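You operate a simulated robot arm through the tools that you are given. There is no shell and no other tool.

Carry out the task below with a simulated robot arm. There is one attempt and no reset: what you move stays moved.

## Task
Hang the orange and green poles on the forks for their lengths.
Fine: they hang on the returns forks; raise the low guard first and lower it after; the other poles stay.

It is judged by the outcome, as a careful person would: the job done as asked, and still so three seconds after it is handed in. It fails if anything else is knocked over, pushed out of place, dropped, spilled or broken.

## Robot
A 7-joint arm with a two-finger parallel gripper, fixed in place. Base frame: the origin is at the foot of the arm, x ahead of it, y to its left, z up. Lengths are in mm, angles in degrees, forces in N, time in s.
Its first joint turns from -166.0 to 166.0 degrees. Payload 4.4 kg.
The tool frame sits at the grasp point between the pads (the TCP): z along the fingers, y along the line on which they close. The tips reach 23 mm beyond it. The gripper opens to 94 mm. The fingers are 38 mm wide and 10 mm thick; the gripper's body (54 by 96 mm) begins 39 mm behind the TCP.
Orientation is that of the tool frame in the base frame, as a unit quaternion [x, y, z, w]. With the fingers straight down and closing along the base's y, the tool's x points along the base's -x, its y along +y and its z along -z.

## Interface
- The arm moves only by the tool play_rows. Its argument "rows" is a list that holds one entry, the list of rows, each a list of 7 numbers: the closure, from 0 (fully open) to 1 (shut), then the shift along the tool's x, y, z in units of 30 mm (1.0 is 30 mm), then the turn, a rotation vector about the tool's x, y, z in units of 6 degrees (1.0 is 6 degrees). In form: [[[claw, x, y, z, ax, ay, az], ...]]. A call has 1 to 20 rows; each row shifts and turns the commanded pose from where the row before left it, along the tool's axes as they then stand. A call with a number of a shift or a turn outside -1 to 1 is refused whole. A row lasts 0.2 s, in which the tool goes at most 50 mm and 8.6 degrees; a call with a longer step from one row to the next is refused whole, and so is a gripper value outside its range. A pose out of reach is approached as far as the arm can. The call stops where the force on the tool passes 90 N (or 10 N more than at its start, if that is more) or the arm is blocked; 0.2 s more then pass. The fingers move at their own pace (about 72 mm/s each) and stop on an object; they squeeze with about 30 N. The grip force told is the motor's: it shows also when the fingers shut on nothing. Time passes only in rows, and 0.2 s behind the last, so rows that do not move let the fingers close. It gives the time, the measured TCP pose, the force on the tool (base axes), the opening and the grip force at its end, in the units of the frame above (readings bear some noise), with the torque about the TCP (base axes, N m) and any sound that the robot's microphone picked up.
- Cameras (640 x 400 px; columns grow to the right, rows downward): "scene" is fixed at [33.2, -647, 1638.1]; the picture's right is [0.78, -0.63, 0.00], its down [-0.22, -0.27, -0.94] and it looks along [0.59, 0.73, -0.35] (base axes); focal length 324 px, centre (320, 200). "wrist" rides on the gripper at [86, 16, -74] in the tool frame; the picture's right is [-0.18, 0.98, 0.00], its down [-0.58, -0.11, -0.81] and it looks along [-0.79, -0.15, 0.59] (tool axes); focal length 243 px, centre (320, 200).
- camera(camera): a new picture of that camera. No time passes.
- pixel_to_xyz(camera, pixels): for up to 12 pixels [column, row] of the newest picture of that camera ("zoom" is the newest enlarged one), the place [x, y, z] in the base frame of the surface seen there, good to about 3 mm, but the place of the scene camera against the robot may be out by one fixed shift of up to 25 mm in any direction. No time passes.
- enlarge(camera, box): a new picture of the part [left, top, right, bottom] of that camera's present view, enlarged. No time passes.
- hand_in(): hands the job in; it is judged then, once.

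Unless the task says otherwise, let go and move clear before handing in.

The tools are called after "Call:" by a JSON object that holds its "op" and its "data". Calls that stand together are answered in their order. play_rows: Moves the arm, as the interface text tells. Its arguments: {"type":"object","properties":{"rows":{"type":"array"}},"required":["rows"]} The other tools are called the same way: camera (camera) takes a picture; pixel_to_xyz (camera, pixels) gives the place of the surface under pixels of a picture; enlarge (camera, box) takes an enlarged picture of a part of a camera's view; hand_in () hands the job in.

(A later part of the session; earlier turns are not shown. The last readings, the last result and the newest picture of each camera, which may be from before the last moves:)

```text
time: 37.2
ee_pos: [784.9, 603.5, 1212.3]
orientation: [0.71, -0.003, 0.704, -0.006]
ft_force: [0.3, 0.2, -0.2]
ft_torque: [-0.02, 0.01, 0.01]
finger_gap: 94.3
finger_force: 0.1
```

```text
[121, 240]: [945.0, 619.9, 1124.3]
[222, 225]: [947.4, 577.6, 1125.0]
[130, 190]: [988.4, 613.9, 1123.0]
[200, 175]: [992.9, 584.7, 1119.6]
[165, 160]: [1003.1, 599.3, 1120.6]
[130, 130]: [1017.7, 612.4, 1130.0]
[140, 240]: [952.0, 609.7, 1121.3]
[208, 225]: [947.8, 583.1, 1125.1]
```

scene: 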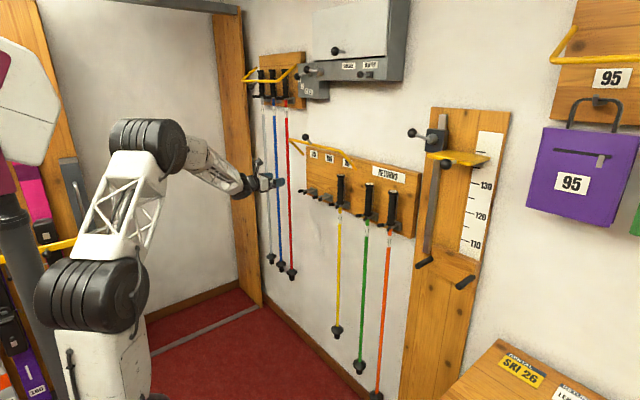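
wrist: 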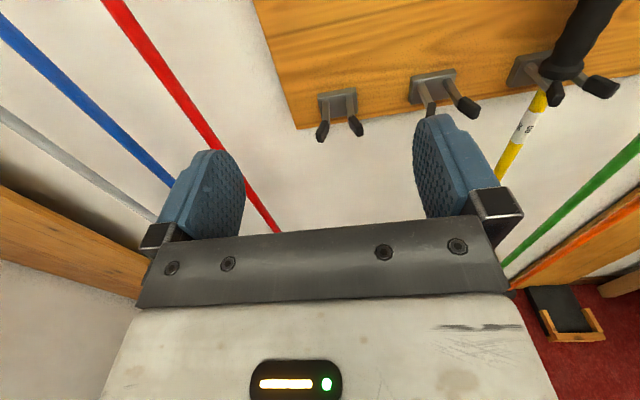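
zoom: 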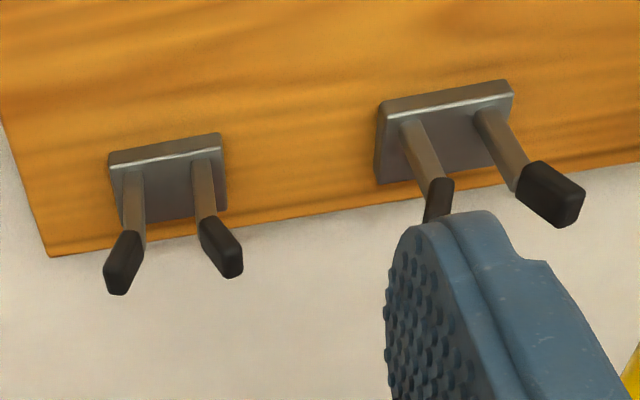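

The 110 fork is centred at y≈599.5 with a gap of about 20 mm at z≈1121, and the 100 fork at y≈480. I'll test reach by moving forward empty over the 110 fork.

Call:
{"op": "play_rows", "data": {"rows": [[[0, 0, 0.1, 0.8, 0, 0, 0], [0, 0, 0, 0.8, 0, 0, 0], [0, 0, 0, 0.8, 0, 0, 0], [0, 0, 0, 0.8, 0, 0, 0], [0, 0, 0, 0.8, 0, 0, 0], [0, 0, 0, 0.8, 0, 0, 0], [0, 0, 0, 0.8, 0, 0, 0], [0, 0, 0, 0.8, 0, 0, 0]]]}}

Call:
{"op": "camera", "data": {"camera": "wrist"}}

Call:
{"op": "enlarge", "data": {"camera": "scene", "box": [230, 110, 390, 230]}}

```text
time: 39.0
ee_pos: [975.4, 600.4, 1212.4]
orientation: [0.711, -0.003, 0.703, -0.008]
ft_force: [0.1, 0.7, 0.1]
ft_torque: [0.02, 0.01, 0.02]
finger_gap: 94.1
finger_force: 0.2
```

```text
taken
```

wrist: 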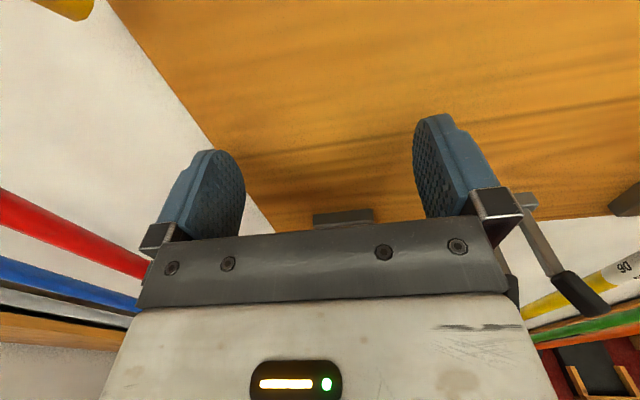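

```text
3.33 times, centred on (310, 170) of scene
```

zoom: 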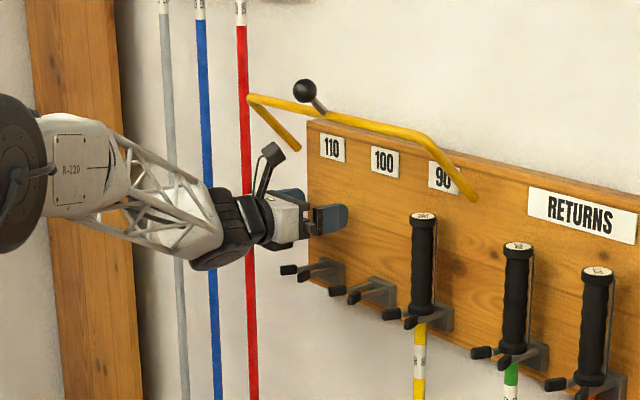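

Reach is fine. I'll retreat and move across to in front of the green pole.

Call:
{"op": "play_rows", "data": {"rows": [[[0, 0, 0, -0.9, 0, 0, 0], [0, 0, 0, -0.9, 0, 0, 0], [0, 0, 0, -0.9, 0, 0, 0], [0, 0, 0, -0.9, 0, 0, 0], [0, 0, 0, -0.9, 0, 0, 0], [0, 0, 0, -0.9, 0, 0, 0], [0, 0, 0, -0.9, 0, 0, 0]]]}}

Call:
{"op": "play_rows", "data": {"rows": [[[0, -0.03, 0.907, 0, 0, 0, 0], [0, -0.03, 0.907, 0, 0, 0, 0], [0, -0.03, 0.907, 0, 0, 0, 0], [0, -0.03, 0.907, 0, 0, 0, 0], [0, -0.03, 0.907, 0, 0, 0, 0], [0, -0.03, 0.907, 0, 0, 0, 0], [0, -0.03, 0.907, 0, 0, 0, 0], [0, -0.03, 0.907, 0, 0, 0, 0], [0, -0.03, 0.907, 0, 0, 0, 0], [0, -0.03, 0.907, 0, 0, 0, 0], [0, -0.03, 0.907, 0, 0, 0, 0], [0, -0.03, 0.907, 0, 0, 0, 0], [0, -0.03, 0.907, 0, 0, 0, 0], [0, -0.03, 0.907, 0, 0, 0, 0], [0, -0.03, 0.907, 0, 0, 0, 0]]]}}

Call:
{"op": "camera", "data": {"camera": "wrist"}}

```text
time: 40.6
ee_pos: [786.5, 602.9, 1210.3]
orientation: [0.71, -0.003, 0.704, -0.006]
ft_force: [-0.3, 1.8, -1.4]
ft_torque: [-0.02, -0.01, 0.01]
finger_gap: 93.9
finger_force: 0.1
```

```text
time: 43.8
ee_pos: [791.7, 192.2, 1191.7]
orientation: [0.71, -0.002, 0.704, -0.008]
ft_force: [-0.4, -0.3, 0.2]
ft_torque: [-0.01, 0.04, 0.0]
finger_gap: 93.9
finger_force: 0.0
```

```text
taken
```

wrist: 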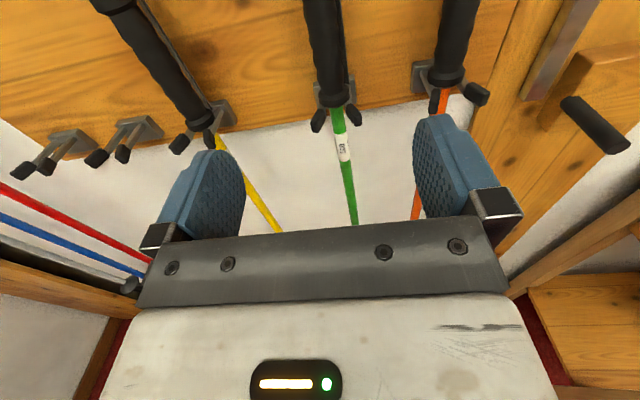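

The green handle is at wrist pixel (325,50), straight ahead. I'll measure it precisely.

Call:
{"op": "enlarge", "data": {"camera": "wrist", "box": [270, 0, 390, 140]}}

Call:
{"op": "pixel_to_xyz", "data": {"camera": "wrist", "pixels": [[326, 40], [330, 70], [333, 98], [316, 70], [344, 70], [318, 128], [355, 120], [340, 130], [346, 175], [210, 125], [180, 148], [352, 75]]}}

```text
2.86 times, centred on (330, 70) of wrist
```

zoom: 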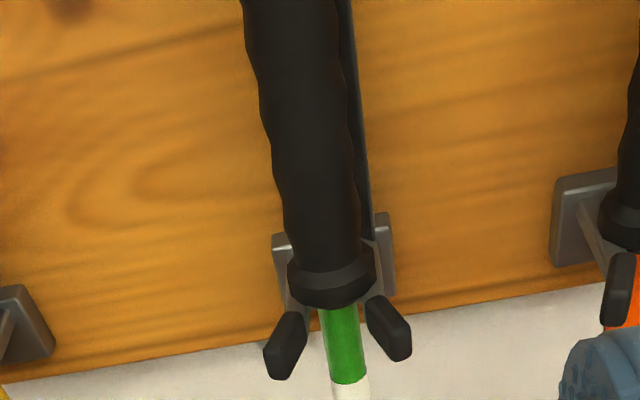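

```text
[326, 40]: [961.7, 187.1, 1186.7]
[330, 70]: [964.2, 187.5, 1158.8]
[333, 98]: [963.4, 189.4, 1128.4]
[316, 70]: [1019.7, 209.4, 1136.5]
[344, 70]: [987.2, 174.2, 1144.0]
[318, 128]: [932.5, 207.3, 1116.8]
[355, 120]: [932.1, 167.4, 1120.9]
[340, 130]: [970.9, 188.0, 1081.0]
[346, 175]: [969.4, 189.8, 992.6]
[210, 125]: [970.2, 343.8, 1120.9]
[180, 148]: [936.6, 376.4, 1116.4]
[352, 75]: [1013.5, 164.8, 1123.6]
```

The green pole axis is near (978, 189), with the handle front at x≈962. I'll align, advance to x≈975 at z≈1200 and close.

Call:
{"op": "play_rows", "data": {"rows": [[[0, 0.25, 0.12, 0.6, 0, 0, -0.13], [0, 0, 0, 0.8, 0, 0, 0], [0, 0, 0, 0.8, 0, 0, 0], [0, 0, 0, 0.8, 0, 0, 0], [0, 0, 0, 0.8, 0, 0, 0], [0, 0, 0, 0.8, 0, 0, 0], [0, 0, 0, 0.8, 0, 0, 0], [0, 0, 0, 0.7, 0, 0, 0], [0, 0, 0, 0, 0, 0, 0]]]}}

Call:
{"op": "camera", "data": {"camera": "wrist"}}

Call:
{"op": "enlarge", "data": {"camera": "scene", "box": [290, 130, 430, 250]}}

```text
time: 45.8
ee_pos: [973.5, 190.2, 1198.2]
orientation: [0.711, 0.001, 0.704, -0.001]
ft_force: [0.8, 0.2, -0.2]
ft_torque: [-0.01, -0.01, 0.0]
finger_gap: 93.8
finger_force: 0.0
```

```text
taken
```

wrist: 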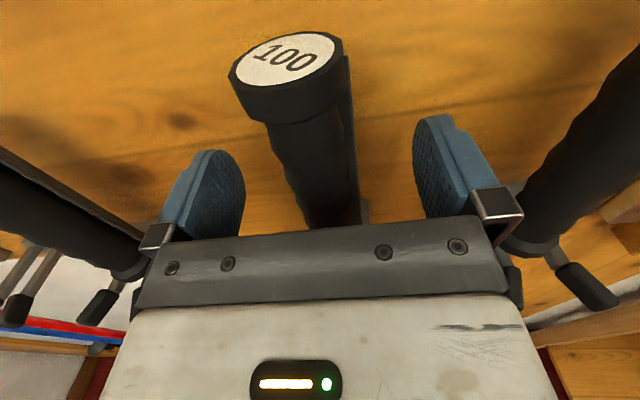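

```text
3.33 times, centred on (360, 190) of scene
```

zoom: 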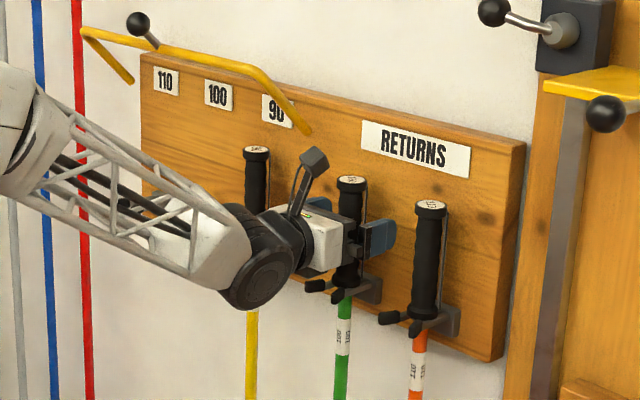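

The handle is between the fingers; I'll close on it.

Call:
{"op": "play_rows", "data": {"rows": [[[0.4, 0, 0, 0, 0, 0, 0], [0.6, 0, 0, 0, 0, 0, 0], [1, 0, 0, 0, 0, 0, 0], [1, 0, 0, 0, 0, 0, 0], [1, 0, 0, 0, 0, 0, 0]]]}}

Call:
{"op": "camera", "data": {"camera": "wrist"}}

```text
time: 47.0
ee_pos: [973.6, 189.3, 1197.2]
orientation: [0.71, 0.002, 0.704, -0.002]
ft_force: [-1.3, 0.2, 0.3]
ft_torque: [-0.15, 0.02, 0.04]
finger_gap: 30.0
finger_force: 30.2
```

```text
taken
```

wrist: 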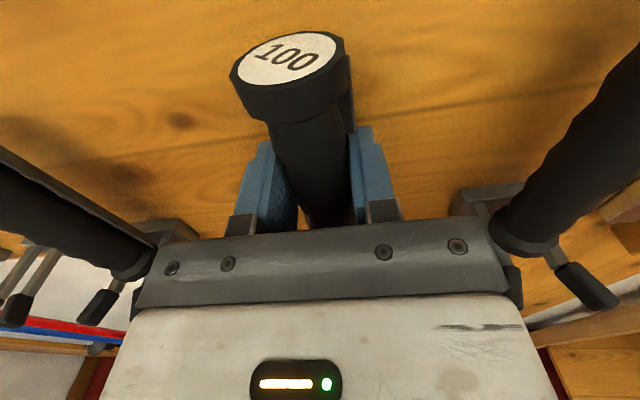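

It's gripped with a 30 mm gap at TCP (973.6,189.3,1197.2). I'll lift 21 mm gently.

Call:
{"op": "play_rows", "data": {"rows": [[[1, 0.1, 0, 0, 0, 0, 0], [1, 0.2, 0, 0, 0, 0, 0], [1, 0.2, 0, 0, 0, 0, 0], [1, 0.2, 0, 0, 0, 0, 0], [1, 0, 0, 0, 0, 0, 0]]]}}

Call:
{"op": "enlarge", "data": {"camera": "scene", "box": [290, 130, 430, 250]}}

```text
time: 48.2
ee_pos: [974.3, 191.1, 1218.5]
orientation: [0.71, 0.002, 0.704, -0.002]
ft_force: [0.4, -0.7, -0.9]
ft_torque: [-0.14, 0.0, 0.0]
finger_gap: 29.7
finger_force: 30.1
```

```text
3.33 times, centred on (360, 190) of scene
```

zoom: 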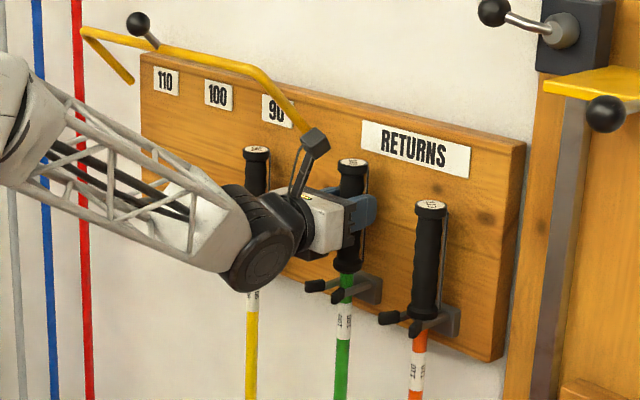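

The pole is free of the fork. I'll pull it straight back out to x≈850.

Call:
{"op": "play_rows", "data": {"rows": [[[1, 0, 0, -0.2, 0, 0, 0], [1, 0, 0, -0.4, 0, 0, 0], [1, 0, 0, -0.5, 0, 0, 0], [1, 0, 0, -0.5, 0, 0, 0], [1, 0, 0, -0.5, 0, 0, 0], [1, 0, 0, -0.5, 0, 0, 0], [1, 0, 0, -0.5, 0, 0, 0], [1, 0, 0, -0.5, 0, 0, 0], [1, 0, 0, -0.4, 0, 0, 0], [1, 0, 0, -0.2, 0, 0, 0], [1, 0, 0, 0, 0, 0, 0]]]}}

Call:
{"op": "camera", "data": {"camera": "scene"}}

Call:
{"op": "camera", "data": {"camera": "wrist"}}

```text
time: 50.6
ee_pos: [848.7, 189.2, 1221.2]
orientation: [0.711, 0.002, 0.704, -0.002]
ft_force: [0.6, 0.2, -2.0]
ft_torque: [0.24, 0.03, 0.0]
finger_gap: 29.7
finger_force: 29.5
```

```text
taken
```

scene: 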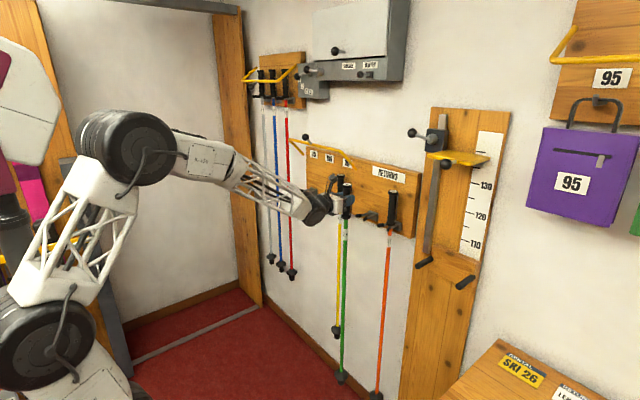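

```text
taken
```

wrist: 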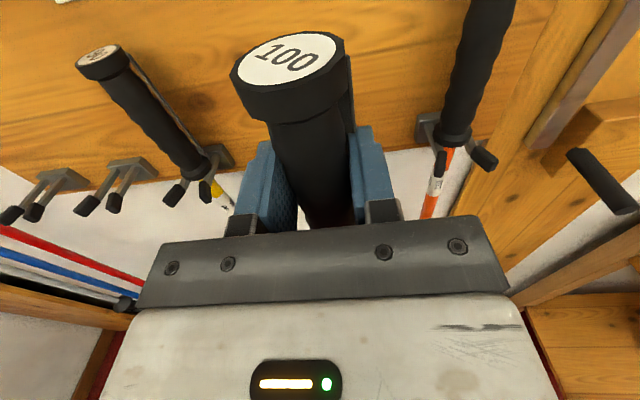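

The green pole is clear and hanging straight. I'll move it along +y to in front of the 100 fork.

Call:
{"op": "play_rows", "data": {"rows": [[[1, 0, -0.3, 0, 0, 0, 0], [1, 0, -0.5, 0, 0, 0, 0], [1, 0, -0.7, 0, 0, 0, 0], [1, 0, -0.7, 0, 0, 0, 0], [1, 0, -0.7, 0, 0, 0, 0], [1, 0, -0.7, 0, 0, 0, 0], [1, 0, -0.7, 0, 0, 0, 0], [1, 0, -0.7, 0, 0, 0, 0], [1, 0, -0.7, 0, 0, 0, 0], [1, 0, -0.7, 0, 0, 0, 0], [1, 0, -0.7, 0, 0, 0, 0], [1, 0, -0.7, 0, 0, 0, 0], [1, 0, -0.7, 0, 0, 0, 0], [1, 0, -0.7, 0, 0, 0, 0], [1, 0, -0.35, 0, 0, 0, 0], [1, 0, -0.15, 0, 0, 0, 0], [1, 0, 0, 0, 0, 0, 0], [1, 0, 0, 0, 0, 0, 0]]]}}

Call:
{"op": "camera", "data": {"camera": "wrist"}}

Call:
{"op": "camera", "data": {"camera": "scene"}}

```text
time: 54.4
ee_pos: [846.7, 479.8, 1221.6]
orientation: [0.71, 0.002, 0.704, -0.002]
ft_force: [-0.4, 0.3, -1.7]
ft_torque: [-0.25, 0.0, 0.04]
finger_gap: 29.5
finger_force: 29.8
```

```text
taken
```

wrist: 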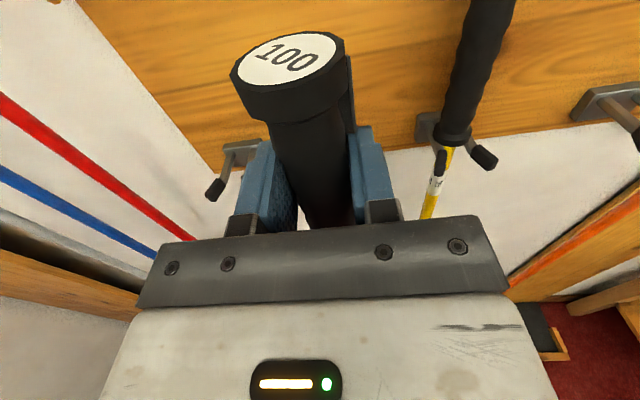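

```text
taken
```

scene: 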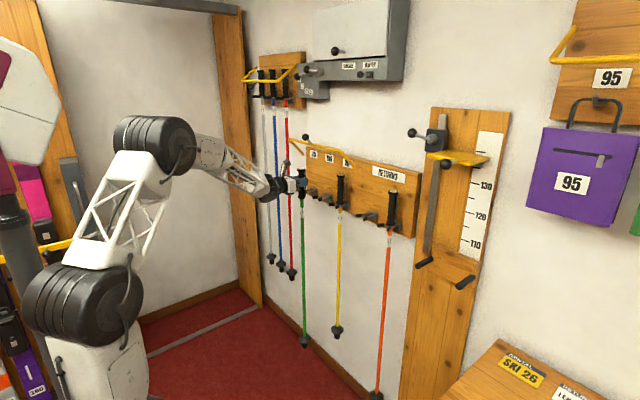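

The pole is in front of the 100 fork. I'll check its alignment in the scene zoom.

Call:
{"op": "enlarge", "data": {"camera": "scene", "box": [280, 150, 350, 220]}}

Call:
{"op": "enlarge", "data": {"camera": "scene", "box": [300, 175, 350, 215]}}

```text
5.71 times, centred on (315, 185) of scene
```

zoom: 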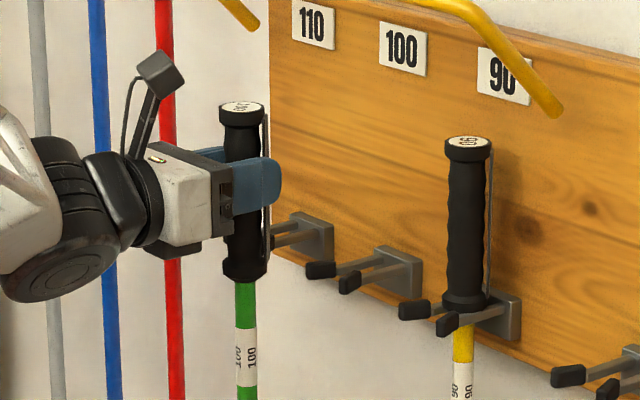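

```text
10.00 times, centred on (325, 195) of scene
```

zoom: 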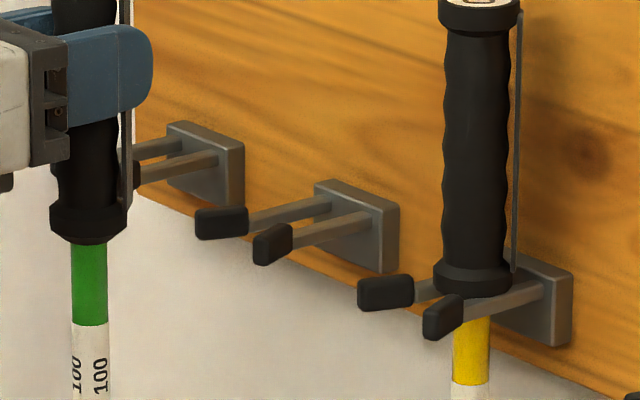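

Call:
{"op": "pixel_to_xyz", "data": {"camera": "zoom", "pixels": [[220, 212], [272, 236], [290, 212], [340, 228], [325, 185], [388, 205], [90, 280], [90, 350], [385, 282], [442, 308], [472, 350], [90, 215]]}}

```text
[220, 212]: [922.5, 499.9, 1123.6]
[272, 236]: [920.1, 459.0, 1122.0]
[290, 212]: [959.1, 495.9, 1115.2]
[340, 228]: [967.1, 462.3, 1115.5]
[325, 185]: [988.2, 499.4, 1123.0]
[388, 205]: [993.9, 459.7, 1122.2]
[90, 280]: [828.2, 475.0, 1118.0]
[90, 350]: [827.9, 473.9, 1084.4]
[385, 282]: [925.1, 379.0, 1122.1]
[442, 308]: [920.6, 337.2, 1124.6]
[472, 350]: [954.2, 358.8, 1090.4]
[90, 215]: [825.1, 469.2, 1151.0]
```

In the scene frame the 100 fork centre is y≈479.4 and the shaft shows ~475 on its camera side, which suggests a small +y correction. I'll shift +2.5 mm and insert slowly, watching the force.

Call:
{"op": "play_rows", "data": {"rows": [[[1, 0, -0.083, 0.2, 0, 0, 0], [1, 0, 0, 0.4, 0, 0, 0], [1, 0, 0, 0.5, 0, 0, 0], [1, 0, 0, 0.5, 0, 0, 0], [1, 0, 0, 0.4, 0, 0, 0], [1, 0, 0, 0.2, 0, 0, 0], [1, 0, 0, 0, 0, 0, 0]]]}}

Call:
{"op": "enlarge", "data": {"camera": "scene", "box": [290, 160, 350, 220]}}

```text
time: 56.0
ee_pos: [913.0, 482.9, 1220.6]
orientation: [0.71, 0.002, 0.704, -0.001]
ft_force: [0.0, 0.1, -3.1]
ft_torque: [0.18, 0.04, -0.02]
finger_gap: 29.5
finger_force: 30.4
```

```text
6.67 times, centred on (320, 190) of scene
```

zoom: 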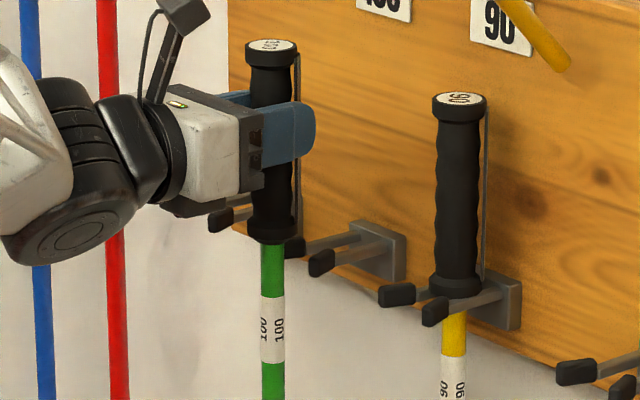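

Call:
{"op": "pixel_to_xyz", "data": {"camera": "zoom", "pixels": [[272, 252], [272, 265], [272, 280], [294, 247], [320, 262], [272, 382], [454, 340], [397, 294], [434, 312], [330, 242], [350, 252]]}}

```text
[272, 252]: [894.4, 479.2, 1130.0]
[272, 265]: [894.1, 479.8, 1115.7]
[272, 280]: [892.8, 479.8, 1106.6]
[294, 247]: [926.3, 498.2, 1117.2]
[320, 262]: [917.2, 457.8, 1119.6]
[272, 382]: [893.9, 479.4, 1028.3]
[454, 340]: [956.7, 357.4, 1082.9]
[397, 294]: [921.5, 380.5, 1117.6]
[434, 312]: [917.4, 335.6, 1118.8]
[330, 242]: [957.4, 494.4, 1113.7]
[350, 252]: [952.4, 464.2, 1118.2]
```

The shaft's y now matches the fork centre (479.6 against about 479). I'll continue inserting.

Call:
{"op": "play_rows", "data": {"rows": [[[1, 0, 0, 0.2, 0, 0, 0], [1, 0, 0, 0.3, 0, 0, 0], [1, 0, 0, 0.3, 0, 0, 0], [1, 0, 0, 0.3, 0, 0, 0], [1, 0, 0, 0, 0, 0, 0]]]}}

Call:
{"op": "enlarge", "data": {"camera": "scene", "box": [290, 160, 350, 220]}}

```text
time: 57.2
ee_pos: [945.6, 483.3, 1220.3]
orientation: [0.711, 0.002, 0.704, -0.002]
ft_force: [0.8, -0.4, -2.4]
ft_torque: [-0.19, 0.03, -0.04]
finger_gap: 29.5
finger_force: 29.5
```

```text
6.67 times, centred on (320, 190) of scene
```

zoom: 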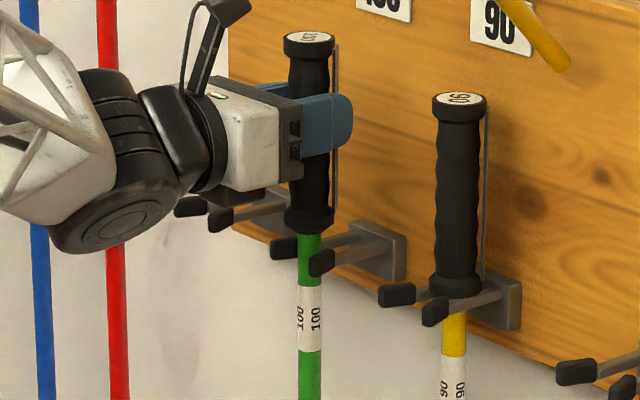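

The shaft is between the prongs at (310,245) with no contact force. I'll go the remaining 28 mm.

Call:
{"op": "play_rows", "data": {"rows": [[[1, 0, 0, 0.2, 0, 0, 0], [1, 0, 0, 0.3, 0, 0, 0], [1, 0, 0, 0.3, 0, 0, 0], [1, 0, 0, 0.13, 0, 0, 0], [1, 0, 0, 0, 0, 0, 0]]]}}

Call:
{"op": "enlarge", "data": {"camera": "scene", "box": [290, 160, 350, 220]}}

Call:
{"op": "camera", "data": {"camera": "wrist"}}

```text
time: 58.4
ee_pos: [973.1, 483.6, 1219.5]
orientation: [0.71, 0.002, 0.704, -0.001]
ft_force: [-2.7, -15.0, -2.2]
ft_torque: [-1.55, 0.34, -0.02]
finger_gap: 29.8
finger_force: 29.9
```

```text
6.67 times, centred on (320, 190) of scene
```

zoom: 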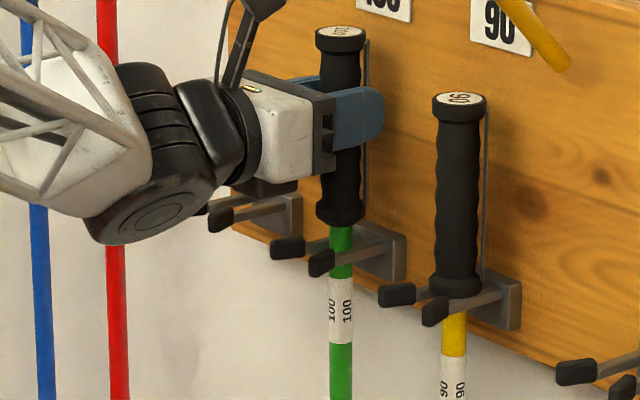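

```text
taken
```

wrist: 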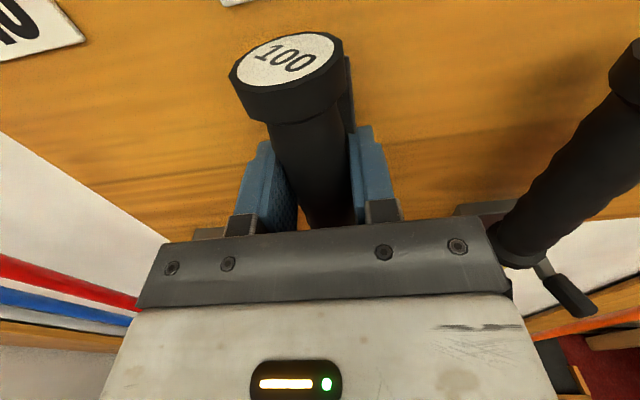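

There's a 15 N side force toward -y from the shaft touching the +y prong. I'll ease 2.5 mm in -y, then read again.

Call:
{"op": "play_rows", "data": {"rows": [[[1, 0, 0.05, 0, 0, 0, 0], [1, 0, 0.035, 0, 0, 0, 0], [1, 0, 0, 0, 0, 0, 0]]]}}

```text
time: 59.2
ee_pos: [972.5, 480.9, 1220.1]
orientation: [0.711, 0.003, 0.703, -0.003]
ft_force: [-0.6, 0.2, -1.5]
ft_torque: [-0.18, -0.01, 0.02]
finger_gap: 29.6
finger_force: 29.9
```

The side force is gone. I'll lower the pole onto the fork.

Call:
{"op": "play_rows", "data": {"rows": [[[1, -0.15, 0, 0, 0, 0, 0], [1, -0.2, 0, 0, 0, 0, 0], [1, -0.2, 0, 0, 0, 0, 0], [1, -0.13, 0, 0, 0, 0, 0], [1, 0, 0, 0, 0, 0, 0]]]}}

Call:
{"op": "enlarge", "data": {"camera": "scene", "box": [290, 160, 350, 220]}}

```text
time: 60.4
ee_pos: [972.5, 479.8, 1198.9]
orientation: [0.71, 0.002, 0.704, -0.002]
ft_force: [-0.4, 0.3, -1.7]
ft_torque: [-0.3, 0.02, 0.01]
finger_gap: 29.2
finger_force: 29.7
```

```text
6.67 times, centred on (320, 190) of scene
```

zoom: 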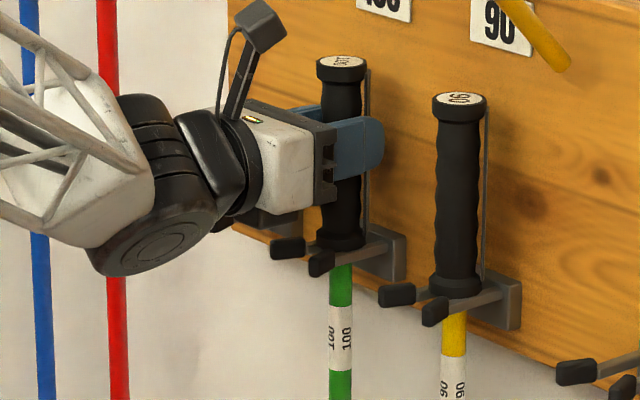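

The collar is nearly seated and the tool still carries about 1.7 N. I'll lower 2–3 mm more.

Call:
{"op": "play_rows", "data": {"rows": [[[1, -0.04, 0, 0, 0, 0, 0], [1, -0.03, 0, 0, 0, 0, 0], [1, 0, 0, 0, 0, 0, 0]]]}}

```text
time: 61.2
ee_pos: [971.6, 480.9, 1198.8]
orientation: [0.71, 0.001, 0.704, -0.001]
ft_force: [2.7, -1.3, 4.5]
ft_torque: [0.11, -0.25, -0.01]
finger_gap: 29.3
finger_force: 30.1
```

It's seated: the force has turned to +4.5 N. I'll open the fingers gently and check.

Call:
{"op": "play_rows", "data": {"rows": [[[0.6, 0, 0, 0, 0, 0, 0], [0.5, 0, 0, 0, 0, 0, 0], [0.3, 0, 0, 0, 0, 0, 0], [0.2, 0, 0, 0, 0, 0, 0]]]}}

Call:
{"op": "enlarge", "data": {"camera": "scene", "box": [290, 160, 350, 220]}}

Call:
{"op": "camera", "data": {"camera": "wrist"}}

```text
time: 62.2
ee_pos: [971.2, 480.7, 1198.4]
orientation: [0.711, 0.003, 0.703, -0.003]
ft_force: [-0.2, -0.1, 0.9]
ft_torque: [0.0, 0.02, 0.01]
finger_gap: 75.2
finger_force: 0.1
```

```text
6.67 times, centred on (320, 190) of scene
```

zoom: 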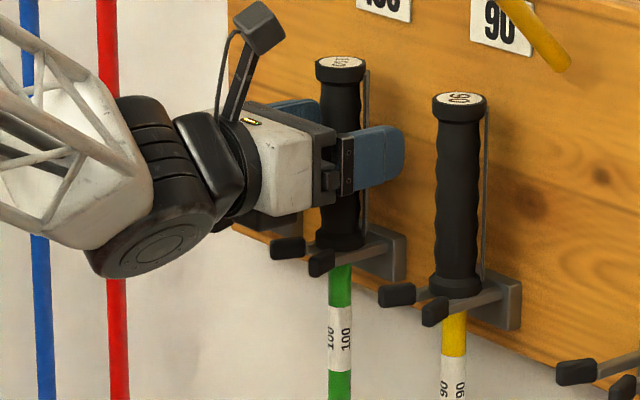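

```text
taken
```

wrist: 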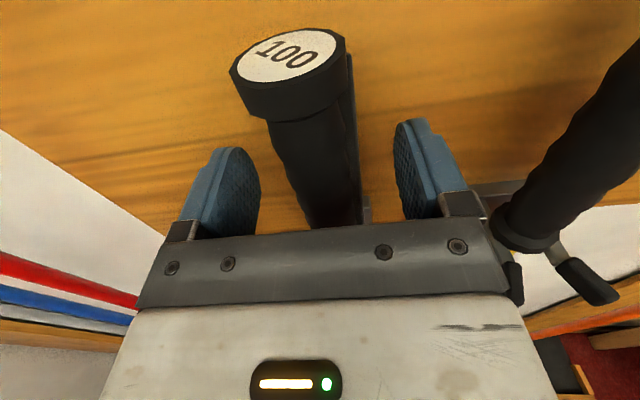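

The green pole hangs on the 100 fork. I'll retreat and travel to in front of the orange pole.

Call:
{"op": "play_rows", "data": {"rows": [[[0.2, 0, 0, -0.3, 0, 0, 0], [0.2, 0, 0, -0.6, 0, 0, 0], [0.2, 0, 0, -0.9, 0, 0, 0], [0, 0, 0, -0.9, 0, 0, 0], [0, 0, 0, -0.9, 0, 0, 0], [0, 0, 0, -0.9, 0, 0, 0], [0, 0, 0, -0.9, 0, 0, 0], [0, 0, 0, -0.5, 0, 0, 0]]]}}

Call:
{"op": "play_rows", "data": {"rows": [[[0, 0, 0.91, 0, 0, 0, 0], [0, 0, 0.91, 0, 0, 0, 0], [0, 0, 0.91, 0, 0, 0, 0], [0, 0, 0.91, 0, 0, 0, 0], [0, 0, 0.91, 0, 0, 0, 0], [0, 0, 0.91, 0, 0, 0, 0], [0, 0, 0.91, 0, 0, 0, 0], [0, 0, 0.91, 0, 0, 0, 0], [0, 0, 0.91, 0, 0, 0, 0], [0, 0, 0.91, 0, 0, 0, 0], [0, 0, 0.91, 0, 0, 0, 0], [0, 0, 0.91, 0, 0, 0, 0], [0, 0, 0.91, 0, 0, 0, 0], [0, 0, 0.91, 0, 0, 0, 0], [0, 0, 0.91, 0, 0, 0, 0]]]}}

Call:
{"op": "camera", "data": {"camera": "wrist"}}

Call:
{"op": "camera", "data": {"camera": "scene"}}

```text
time: 64.0
ee_pos: [795.6, 480.6, 1197.8]
orientation: [0.71, 0.002, 0.704, -0.002]
ft_force: [0.6, -0.4, -0.3]
ft_torque: [0.04, 0.01, 0.02]
finger_gap: 93.9
finger_force: 0.1
```

```text
time: 67.4
ee_pos: [832.6, 73.6, 1070.7]
orientation: [0.765, 0.008, 0.644, 0.005]
ft_force: [-1.1, -0.3, -0.9]
ft_torque: [-0.02, -0.02, 0.01]
finger_gap: 94.1
finger_force: 0.1
stopped in row 15: the arm was blocked; the commanded pose is now the measured one
```

```text
taken
```

wrist: 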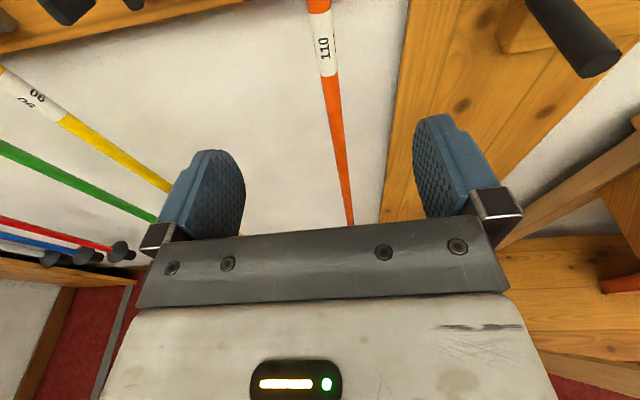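

```text
taken
```

scene: 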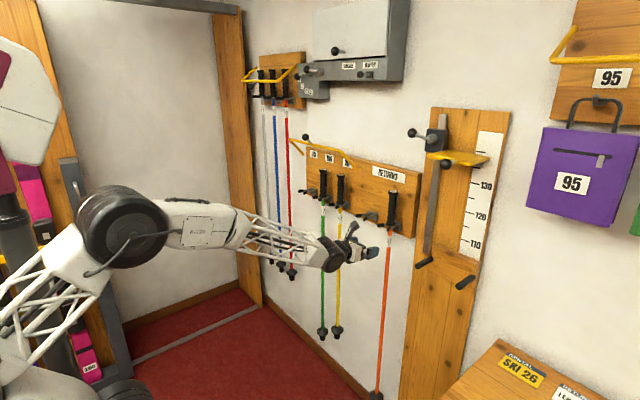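

The last row stopped as "blocked": the arm drifted to (833,74,1071) with a pitched orientation, although the tool force is near zero. I'll look closely at the arm and its surroundings.

Call:
{"op": "enlarge", "data": {"camera": "scene", "box": [0, 140, 240, 400]}}

Call:
{"op": "enlarge", "data": {"camera": "scene", "box": [270, 130, 430, 290]}}

Call:
{"op": "pixel_to_xyz", "data": {"camera": "scene", "pixels": [[120, 225], [60, 250], [200, 230], [90, 340], [75, 215], [330, 250], [110, 390], [20, 370], [75, 280], [15, 240]]}}

```text
1.54 times, centred on (120, 270) of scene
```

zoom: 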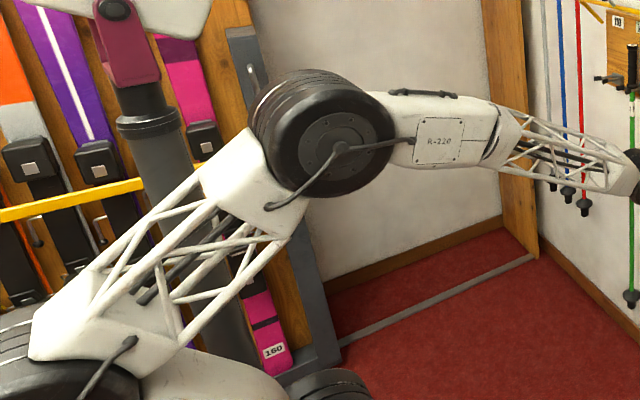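

```text
2.50 times, centred on (350, 210) of scene
```

zoom: 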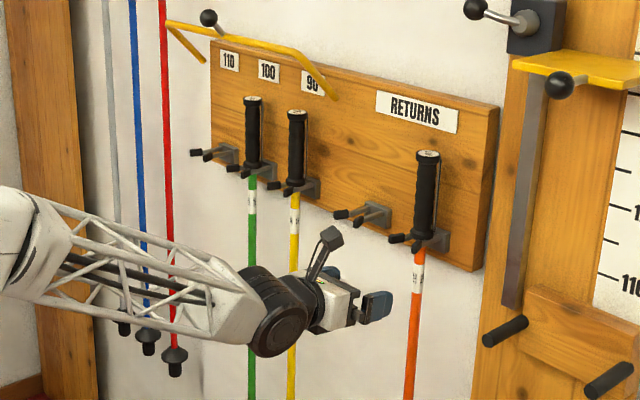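

```text
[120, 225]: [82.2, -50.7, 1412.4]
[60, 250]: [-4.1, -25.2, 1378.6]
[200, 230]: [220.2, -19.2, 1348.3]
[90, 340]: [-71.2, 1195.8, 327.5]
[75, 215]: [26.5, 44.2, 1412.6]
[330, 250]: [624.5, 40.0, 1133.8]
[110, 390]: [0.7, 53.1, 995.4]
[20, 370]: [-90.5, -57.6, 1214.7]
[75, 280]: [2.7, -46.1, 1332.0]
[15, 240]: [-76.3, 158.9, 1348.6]
```

The arm isn't touching anything. Near y≈73 the wrist roll runs into its joint limit with the camera on top, and the arm drifted instead. I'll go back toward y≈190, restore the pitch and height, then try again with the tool yawed about 18° toward -y, which moves away from that limit.

Call:
{"op": "play_rows", "data": {"rows": [[[0, 0, -0.9, -0.1, 0, 0, 0], [0, 0, -0.9, -0.1, 0, 0, 0], [0, 0, -0.9, -0.2, 0, 0.4, 0], [0, 0, -0.9, -0.2, 0, 0.4, 0], [0, 0.5, -0.4, -0.3, 0, 0.4, 0], [0, 0.8, 0, -0.3, 0, 0.4, 0], [0, 0.8, 0, 0, 0, 0, 0], [0, 0.8, 0, 0, 0, 0, 0]]]}}

Call:
{"op": "camera", "data": {"camera": "scene"}}

```text
time: 69.2
ee_pos: [795.6, 195.0, 1157.5]
orientation: [0.709, 0.009, 0.705, 0.003]
ft_force: [0.1, 0.2, -1.0]
ft_torque: [0.03, 0.01, 0.0]
finger_gap: 94.0
finger_force: 0.1
```

```text
taken
```

scene: 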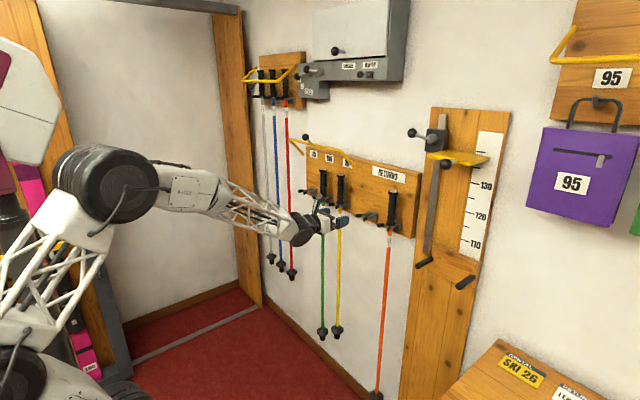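

The pose is recovered. Now I'll raise to z≈1205 and yaw 18° toward -y.

Call:
{"op": "play_rows", "data": {"rows": [[[0, 0.5, 0, 0, 0, 0, 0.16], [0, 0.5, 0, 0, 0, 0, 0], [0, 0.4, 0, 0, 0, 0, 0], [0, 0.2, 0, 0, -0.6, 0, 0], [0, 0, 0, 0, -0.6, 0, 0], [0, 0, 0, 0, -0.6, 0, 0], [0, 0, 0, 0, -0.6, 0, 0], [0, 0, 0, 0, -0.6, 0, 0]]]}}

```text
time: 71.0
ee_pos: [797.3, 193.8, 1205.1]
orientation: [0.7, -0.107, 0.698, 0.108]
ft_force: [-0.7, 0.0, 0.8]
ft_torque: [0.01, -0.02, 0.02]
finger_gap: 94.1
finger_force: 0.0
```

The yaw is -17.5°. I'll move to a pre-grasp spot 150 mm short of the orange handle along the tool axis.

Call:
{"op": "play_rows", "data": {"rows": [[[0.2, 0, 0.553, 0.3, 0, 0, 0], [0.2, 0, 0.553, 0.463, 0, 0, 0], [0.2, 0, 0.553, 0.463, 0, 0, 0], [0.2, 0, 0.553, 0.463, 0, 0, 0], [0.2, 0, 0, 0, 0, 0, 0]]]}}

Call:
{"op": "camera", "data": {"camera": "wrist"}}

Call:
{"op": "camera", "data": {"camera": "scene"}}

```text
time: 72.2
ee_pos: [826.5, 117.9, 1205.4]
orientation: [0.7, -0.108, 0.697, 0.109]
ft_force: [-0.1, 0.2, -0.8]
ft_torque: [-0.03, -0.01, 0.03]
finger_gap: 75.1
finger_force: 0.0
```

```text
taken
```

wrist: 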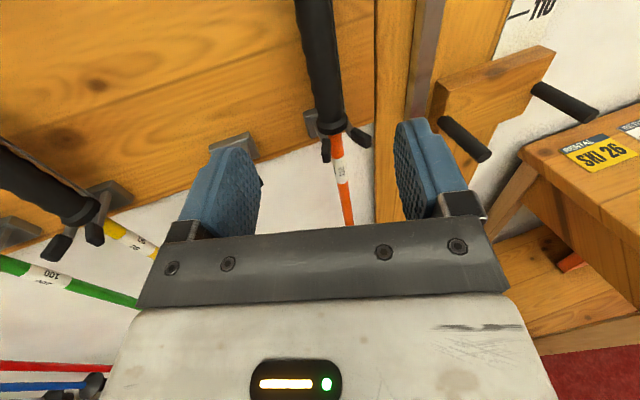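

```text
taken
```

scene: 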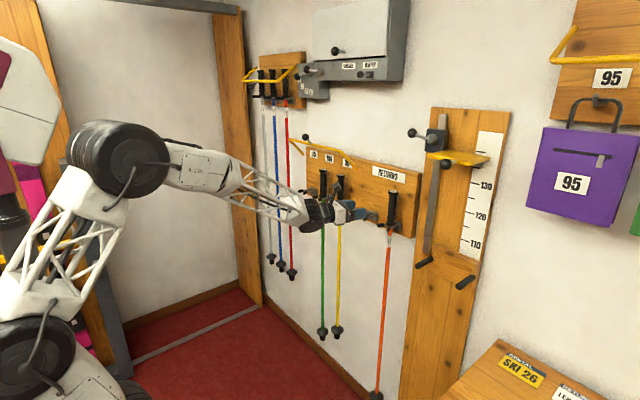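

The arm is fine here and the orange handle is at wrist pixel (320,70). I'll measure it.

Call:
{"op": "pixel_to_xyz", "data": {"camera": "wrist", "pixels": [[319, 40], [323, 70], [329, 100], [309, 60], [335, 60], [325, 150], [360, 138], [338, 150], [345, 200], [347, 90]]}}

Call:
{"op": "enlarge", "data": {"camera": "wrist", "box": [260, 0, 400, 160]}}

```text
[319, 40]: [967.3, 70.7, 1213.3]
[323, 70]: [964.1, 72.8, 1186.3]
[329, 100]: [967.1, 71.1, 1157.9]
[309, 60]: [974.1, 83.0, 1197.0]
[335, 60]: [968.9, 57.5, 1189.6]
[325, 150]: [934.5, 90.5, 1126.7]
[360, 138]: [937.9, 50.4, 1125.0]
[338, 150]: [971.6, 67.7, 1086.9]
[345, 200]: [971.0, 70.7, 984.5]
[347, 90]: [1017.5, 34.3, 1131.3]
```

```text
2.50 times, centred on (330, 80) of wrist
```

zoom: 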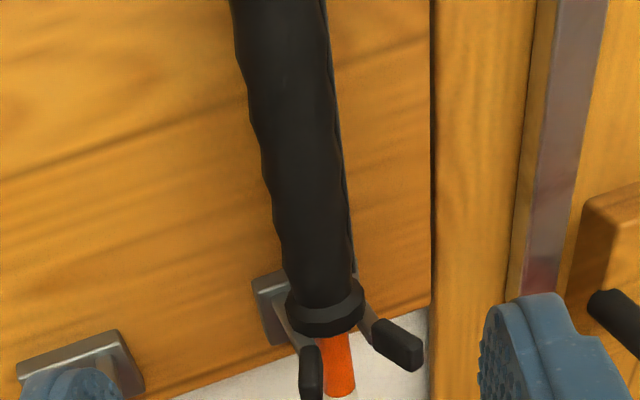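

The orange axis is about (978,69.5), which lies on my approach line within 1 mm. I'll advance 155 mm with the fingers part open.

Call:
{"op": "play_rows", "data": {"rows": [[[0.36, 0, 0, 0.6, 0, 0, 0], [0.36, 0, 0, 0.8, 0, 0, 0], [0.36, 0, 0, 0.8, 0, 0, 0], [0.36, 0, 0, 0.8, 0, 0, 0], [0.36, 0, 0, 0.7, 0, 0, 0], [0.36, 0, 0, 0.6, 0, 0, 0], [0.36, 0, 0, 0.5, 0, 0, 0], [0.36, 0, 0, 0.37, 0, 0, 0], [0.36, 0, 0, 0, 0, 0, 0]]]}}

Call:
{"op": "camera", "data": {"camera": "wrist"}}

Call:
{"op": "enlarge", "data": {"camera": "scene", "box": [320, 150, 440, 250]}}

```text
time: 74.2
ee_pos: [977.2, 69.6, 1205.5]
orientation: [0.7, -0.107, 0.698, 0.108]
ft_force: [0.2, -0.4, 0.2]
ft_torque: [0.0, -0.06, 0.01]
finger_gap: 60.1
finger_force: 0.1
```

```text
taken
```

wrist: 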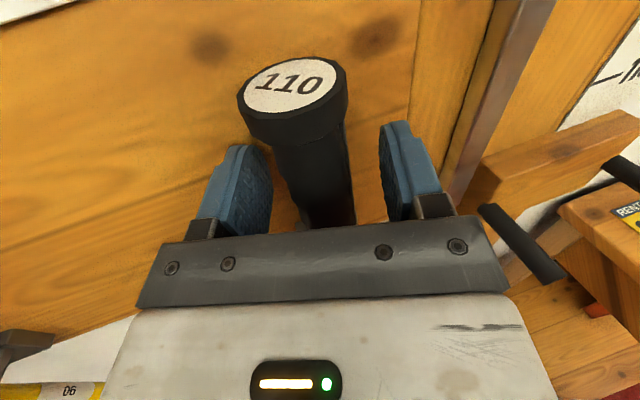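

```text
4.00 times, centred on (380, 200) of scene
```

zoom: 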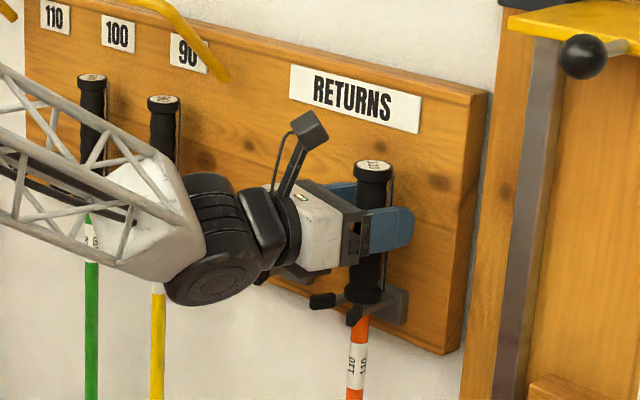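

The handle is centred between the fingers. I'll close and then lift 22 mm.

Call:
{"op": "play_rows", "data": {"rows": [[[0.6, 0, 0, 0, 0, 0, 0], [1, 0, 0, 0, 0, 0, 0], [1, 0, 0, 0, 0, 0, 0], [1, 0, 0, 0, 0, 0, 0]]]}}

Call:
{"op": "play_rows", "data": {"rows": [[[1, 0.1, 0, 0, 0, 0, 0], [1, 0.2, 0, 0, 0, 0, 0], [1, 0.2, 0, 0, 0, 0, 0], [1, 0.23, 0, 0, 0, 0, 0], [1, 0, 0, 0, 0, 0, 0]]]}}

Call:
{"op": "enlarge", "data": {"camera": "scene", "box": [320, 150, 440, 250]}}

```text
time: 75.2
ee_pos: [975.8, 69.5, 1205.0]
orientation: [0.7, -0.108, 0.698, 0.109]
ft_force: [0.8, 1.2, 0.7]
ft_torque: [0.63, -0.28, -0.03]
finger_gap: 29.7
finger_force: 30.4
```

```text
time: 76.4
ee_pos: [975.3, 69.8, 1229.7]
orientation: [0.701, -0.107, 0.697, 0.109]
ft_force: [-0.2, -0.2, -2.7]
ft_torque: [-0.52, 0.12, -0.02]
finger_gap: 29.4
finger_force: 30.5
```

```text
4.00 times, centred on (380, 200) of scene
```

zoom: 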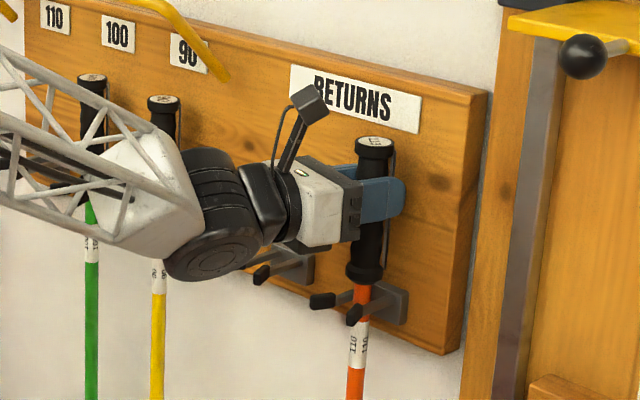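

The orange pole is free, lifted 25 mm. I'll pull it straight back along base -x.

Call:
{"op": "play_rows", "data": {"rows": [[[1, 0, 0.06, -0.191, 0, 0, 0], [1, 0, 0.12, -0.382, 0, 0, 0], [1, 0, 0.15, -0.477, 0, 0, 0], [1, 0, 0.15, -0.477, 0, 0, 0], [1, 0, 0.15, -0.477, 0, 0, 0], [1, 0, 0.15, -0.477, 0, 0, 0], [1, 0, 0.15, -0.477, 0, 0, 0], [1, 0, 0.15, -0.477, 0, 0, 0], [1, 0, 0.12, -0.382, 0, 0, 0], [1, 0, 0.1, -0.315, 0, 0, 0], [1, 0, 0, 0, 0, 0, 0]]]}}

Call:
{"op": "camera", "data": {"camera": "scene"}}

```text
time: 78.8
ee_pos: [844.5, 71.1, 1229.6]
orientation: [0.7, -0.107, 0.698, 0.108]
ft_force: [0.0, -0.5, -1.6]
ft_torque: [-0.54, 0.18, 0.0]
finger_gap: 29.2
finger_force: 29.6
```

```text
taken
```

scene: 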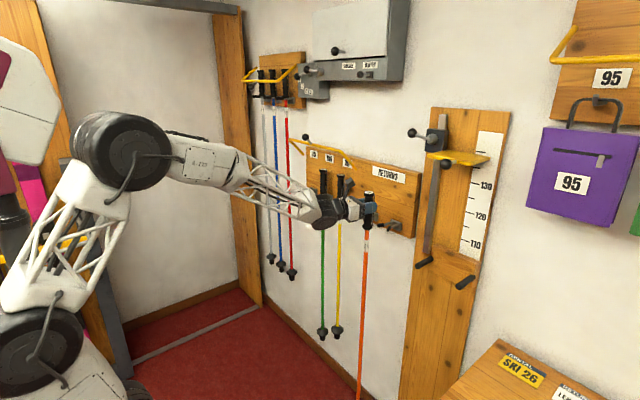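

The pole is clear. I'll move +y about 260 mm at the same depth.

Call:
{"op": "play_rows", "data": {"rows": [[[1, 0, -0.286, -0.09, 0, 0, 0], [1, 0, -0.477, -0.15, 0, 0, 0], [1, 0, -0.668, -0.21, 0, 0, 0], [1, 0, -0.668, -0.21, 0, 0, 0], [1, 0, -0.668, -0.21, 0, 0, 0], [1, 0, -0.668, -0.21, 0, 0, 0], [1, 0, -0.668, -0.21, 0, 0, 0], [1, 0, -0.668, -0.21, 0, 0, 0], [1, 0, -0.668, -0.21, 0, 0, 0], [1, 0, -0.668, -0.21, 0, 0, 0], [1, 0, -0.668, -0.21, 0, 0, 0], [1, 0, -0.668, -0.21, 0, 0, 0], [1, 0, -0.477, -0.15, 0, 0, 0], [1, 0, -0.353, -0.111, 0, 0, 0], [1, 0, 0, 0, 0, 0, 0]]]}}

```text
time: 82.0
ee_pos: [845.3, 329.0, 1226.0]
orientation: [0.7, -0.107, 0.698, 0.108]
ft_force: [0.7, -1.0, -2.5]
ft_torque: [-0.03, 0.01, -0.02]
finger_gap: 29.2
finger_force: 29.5
```

Now I'll yaw back to face the wall squarely while holding position.

Call:
{"op": "play_rows", "data": {"rows": [[[1, 0, 0, 0, 0.2, 0, 0], [1, 0, 0, 0, 0.4, 0, 0], [1, 0, 0, 0, 0.4, 0, 0], [1, 0, 0, 0, 0.4, 0, 0], [1, 0, 0, 0, 0.4, 0, 0], [1, 0, 0, 0, 0.4, 0, 0], [1, 0, 0, 0, 0.4, 0, 0], [1, 0, 0, 0, 0.3, 0, 0], [1, 0, 0, 0, 0, 0, 0]]]}}

Call:
{"op": "camera", "data": {"camera": "scene"}}

```text
time: 84.0
ee_pos: [846.2, 330.7, 1227.3]
orientation: [0.708, -0.002, 0.706, 0.002]
ft_force: [0.6, -0.3, -2.8]
ft_torque: [-0.01, 0.0, -0.02]
finger_gap: 29.4
finger_force: 29.5
```

```text
taken
```

scene: 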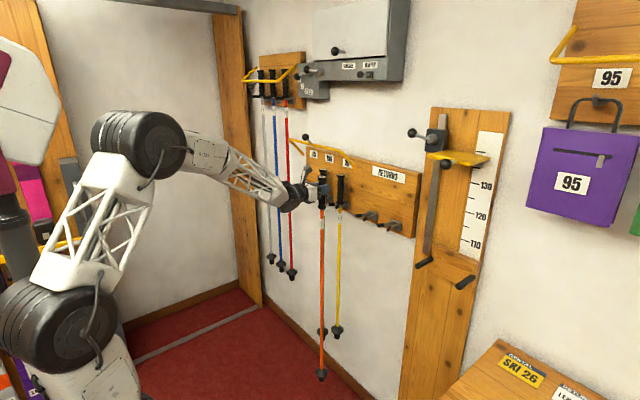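

It's square again. I'll move +y 270 mm to in front of the 110 fork.

Call:
{"op": "play_rows", "data": {"rows": [[[1, 0, -0.3, 0, 0, 0, 0], [1, 0, -0.5, 0, 0, 0, 0], [1, 0, -0.7, 0, 0, 0, 0], [1, 0, -0.7, 0, 0, 0, 0], [1, 0, -0.7, 0, 0, 0, 0], [1, 0, -0.7, 0, 0, 0, 0], [1, 0, -0.7, 0, 0, 0, 0], [1, 0, -0.7, 0, 0, 0, 0], [1, 0, -0.7, 0, 0, 0, 0], [1, 0, -0.7, 0, 0, 0, 0], [1, 0, -0.7, 0, 0, 0, 0], [1, 0, -0.7, 0, 0, 0, 0], [1, 0, -0.7, 0, 0, 0, 0], [1, 0, -0.35, 0, 0, 0, 0], [1, 0, -0.15, 0, 0, 0, 0], [1, 0, 0, 0, 0, 0, 0], [1, 0, 0, 0, 0, 0, 0]]]}}

Call:
{"op": "camera", "data": {"camera": "scene"}}

Call:
{"op": "enlarge", "data": {"camera": "scene", "box": [270, 155, 340, 215]}}

Call:
{"op": "camera", "data": {"camera": "wrist"}}

```text
time: 87.6
ee_pos: [844.4, 597.7, 1229.0]
orientation: [0.708, -0.001, 0.706, 0.002]
ft_force: [0.1, 0.4, -1.8]
ft_torque: [-0.04, -0.03, -0.01]
finger_gap: 29.2
finger_force: 29.9
```

```text
taken
```

scene: 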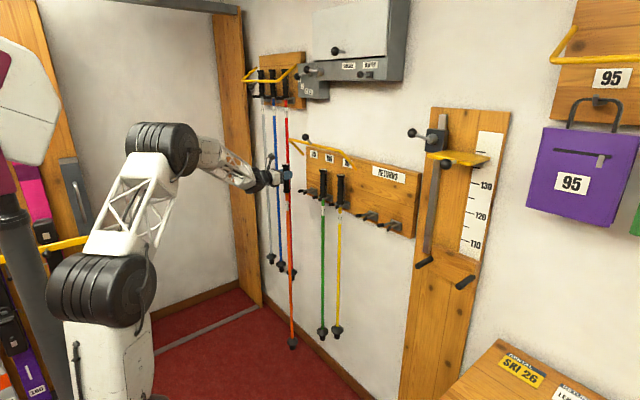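

```text
6.67 times, centred on (305, 185) of scene
```

zoom: 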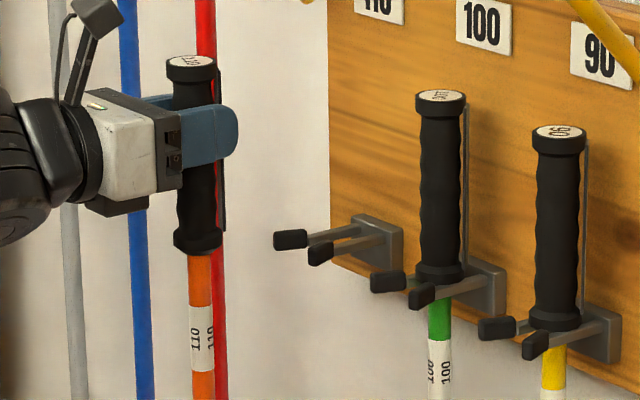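

```text
taken
```

wrist: 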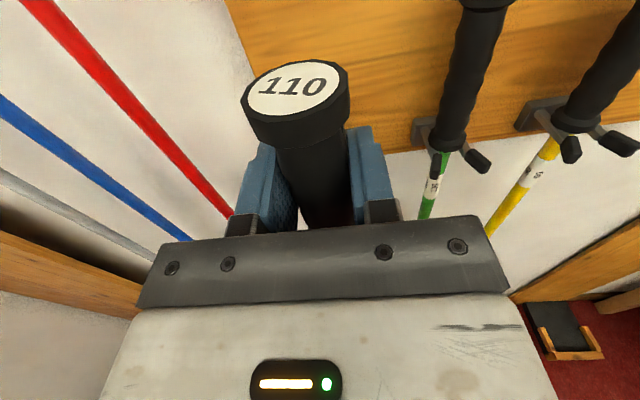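

Alignment check in the scene zoom: the shaft at (200,285) against the fork caps at (290,240) and (320,253).

Call:
{"op": "pixel_to_xyz", "data": {"camera": "zoom", "pixels": [[200, 275], [200, 290], [200, 380], [290, 240], [320, 253], [325, 236], [347, 246], [388, 281], [421, 295], [440, 325], [358, 219], [398, 232]]}}

```text
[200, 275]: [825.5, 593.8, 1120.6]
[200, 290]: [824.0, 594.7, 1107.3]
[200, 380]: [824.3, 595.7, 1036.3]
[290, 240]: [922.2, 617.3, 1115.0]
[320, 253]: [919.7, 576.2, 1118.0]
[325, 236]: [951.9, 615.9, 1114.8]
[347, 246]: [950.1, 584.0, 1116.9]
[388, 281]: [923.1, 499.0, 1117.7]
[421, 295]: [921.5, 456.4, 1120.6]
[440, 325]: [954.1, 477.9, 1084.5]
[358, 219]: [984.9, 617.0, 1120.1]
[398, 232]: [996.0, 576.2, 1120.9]
```

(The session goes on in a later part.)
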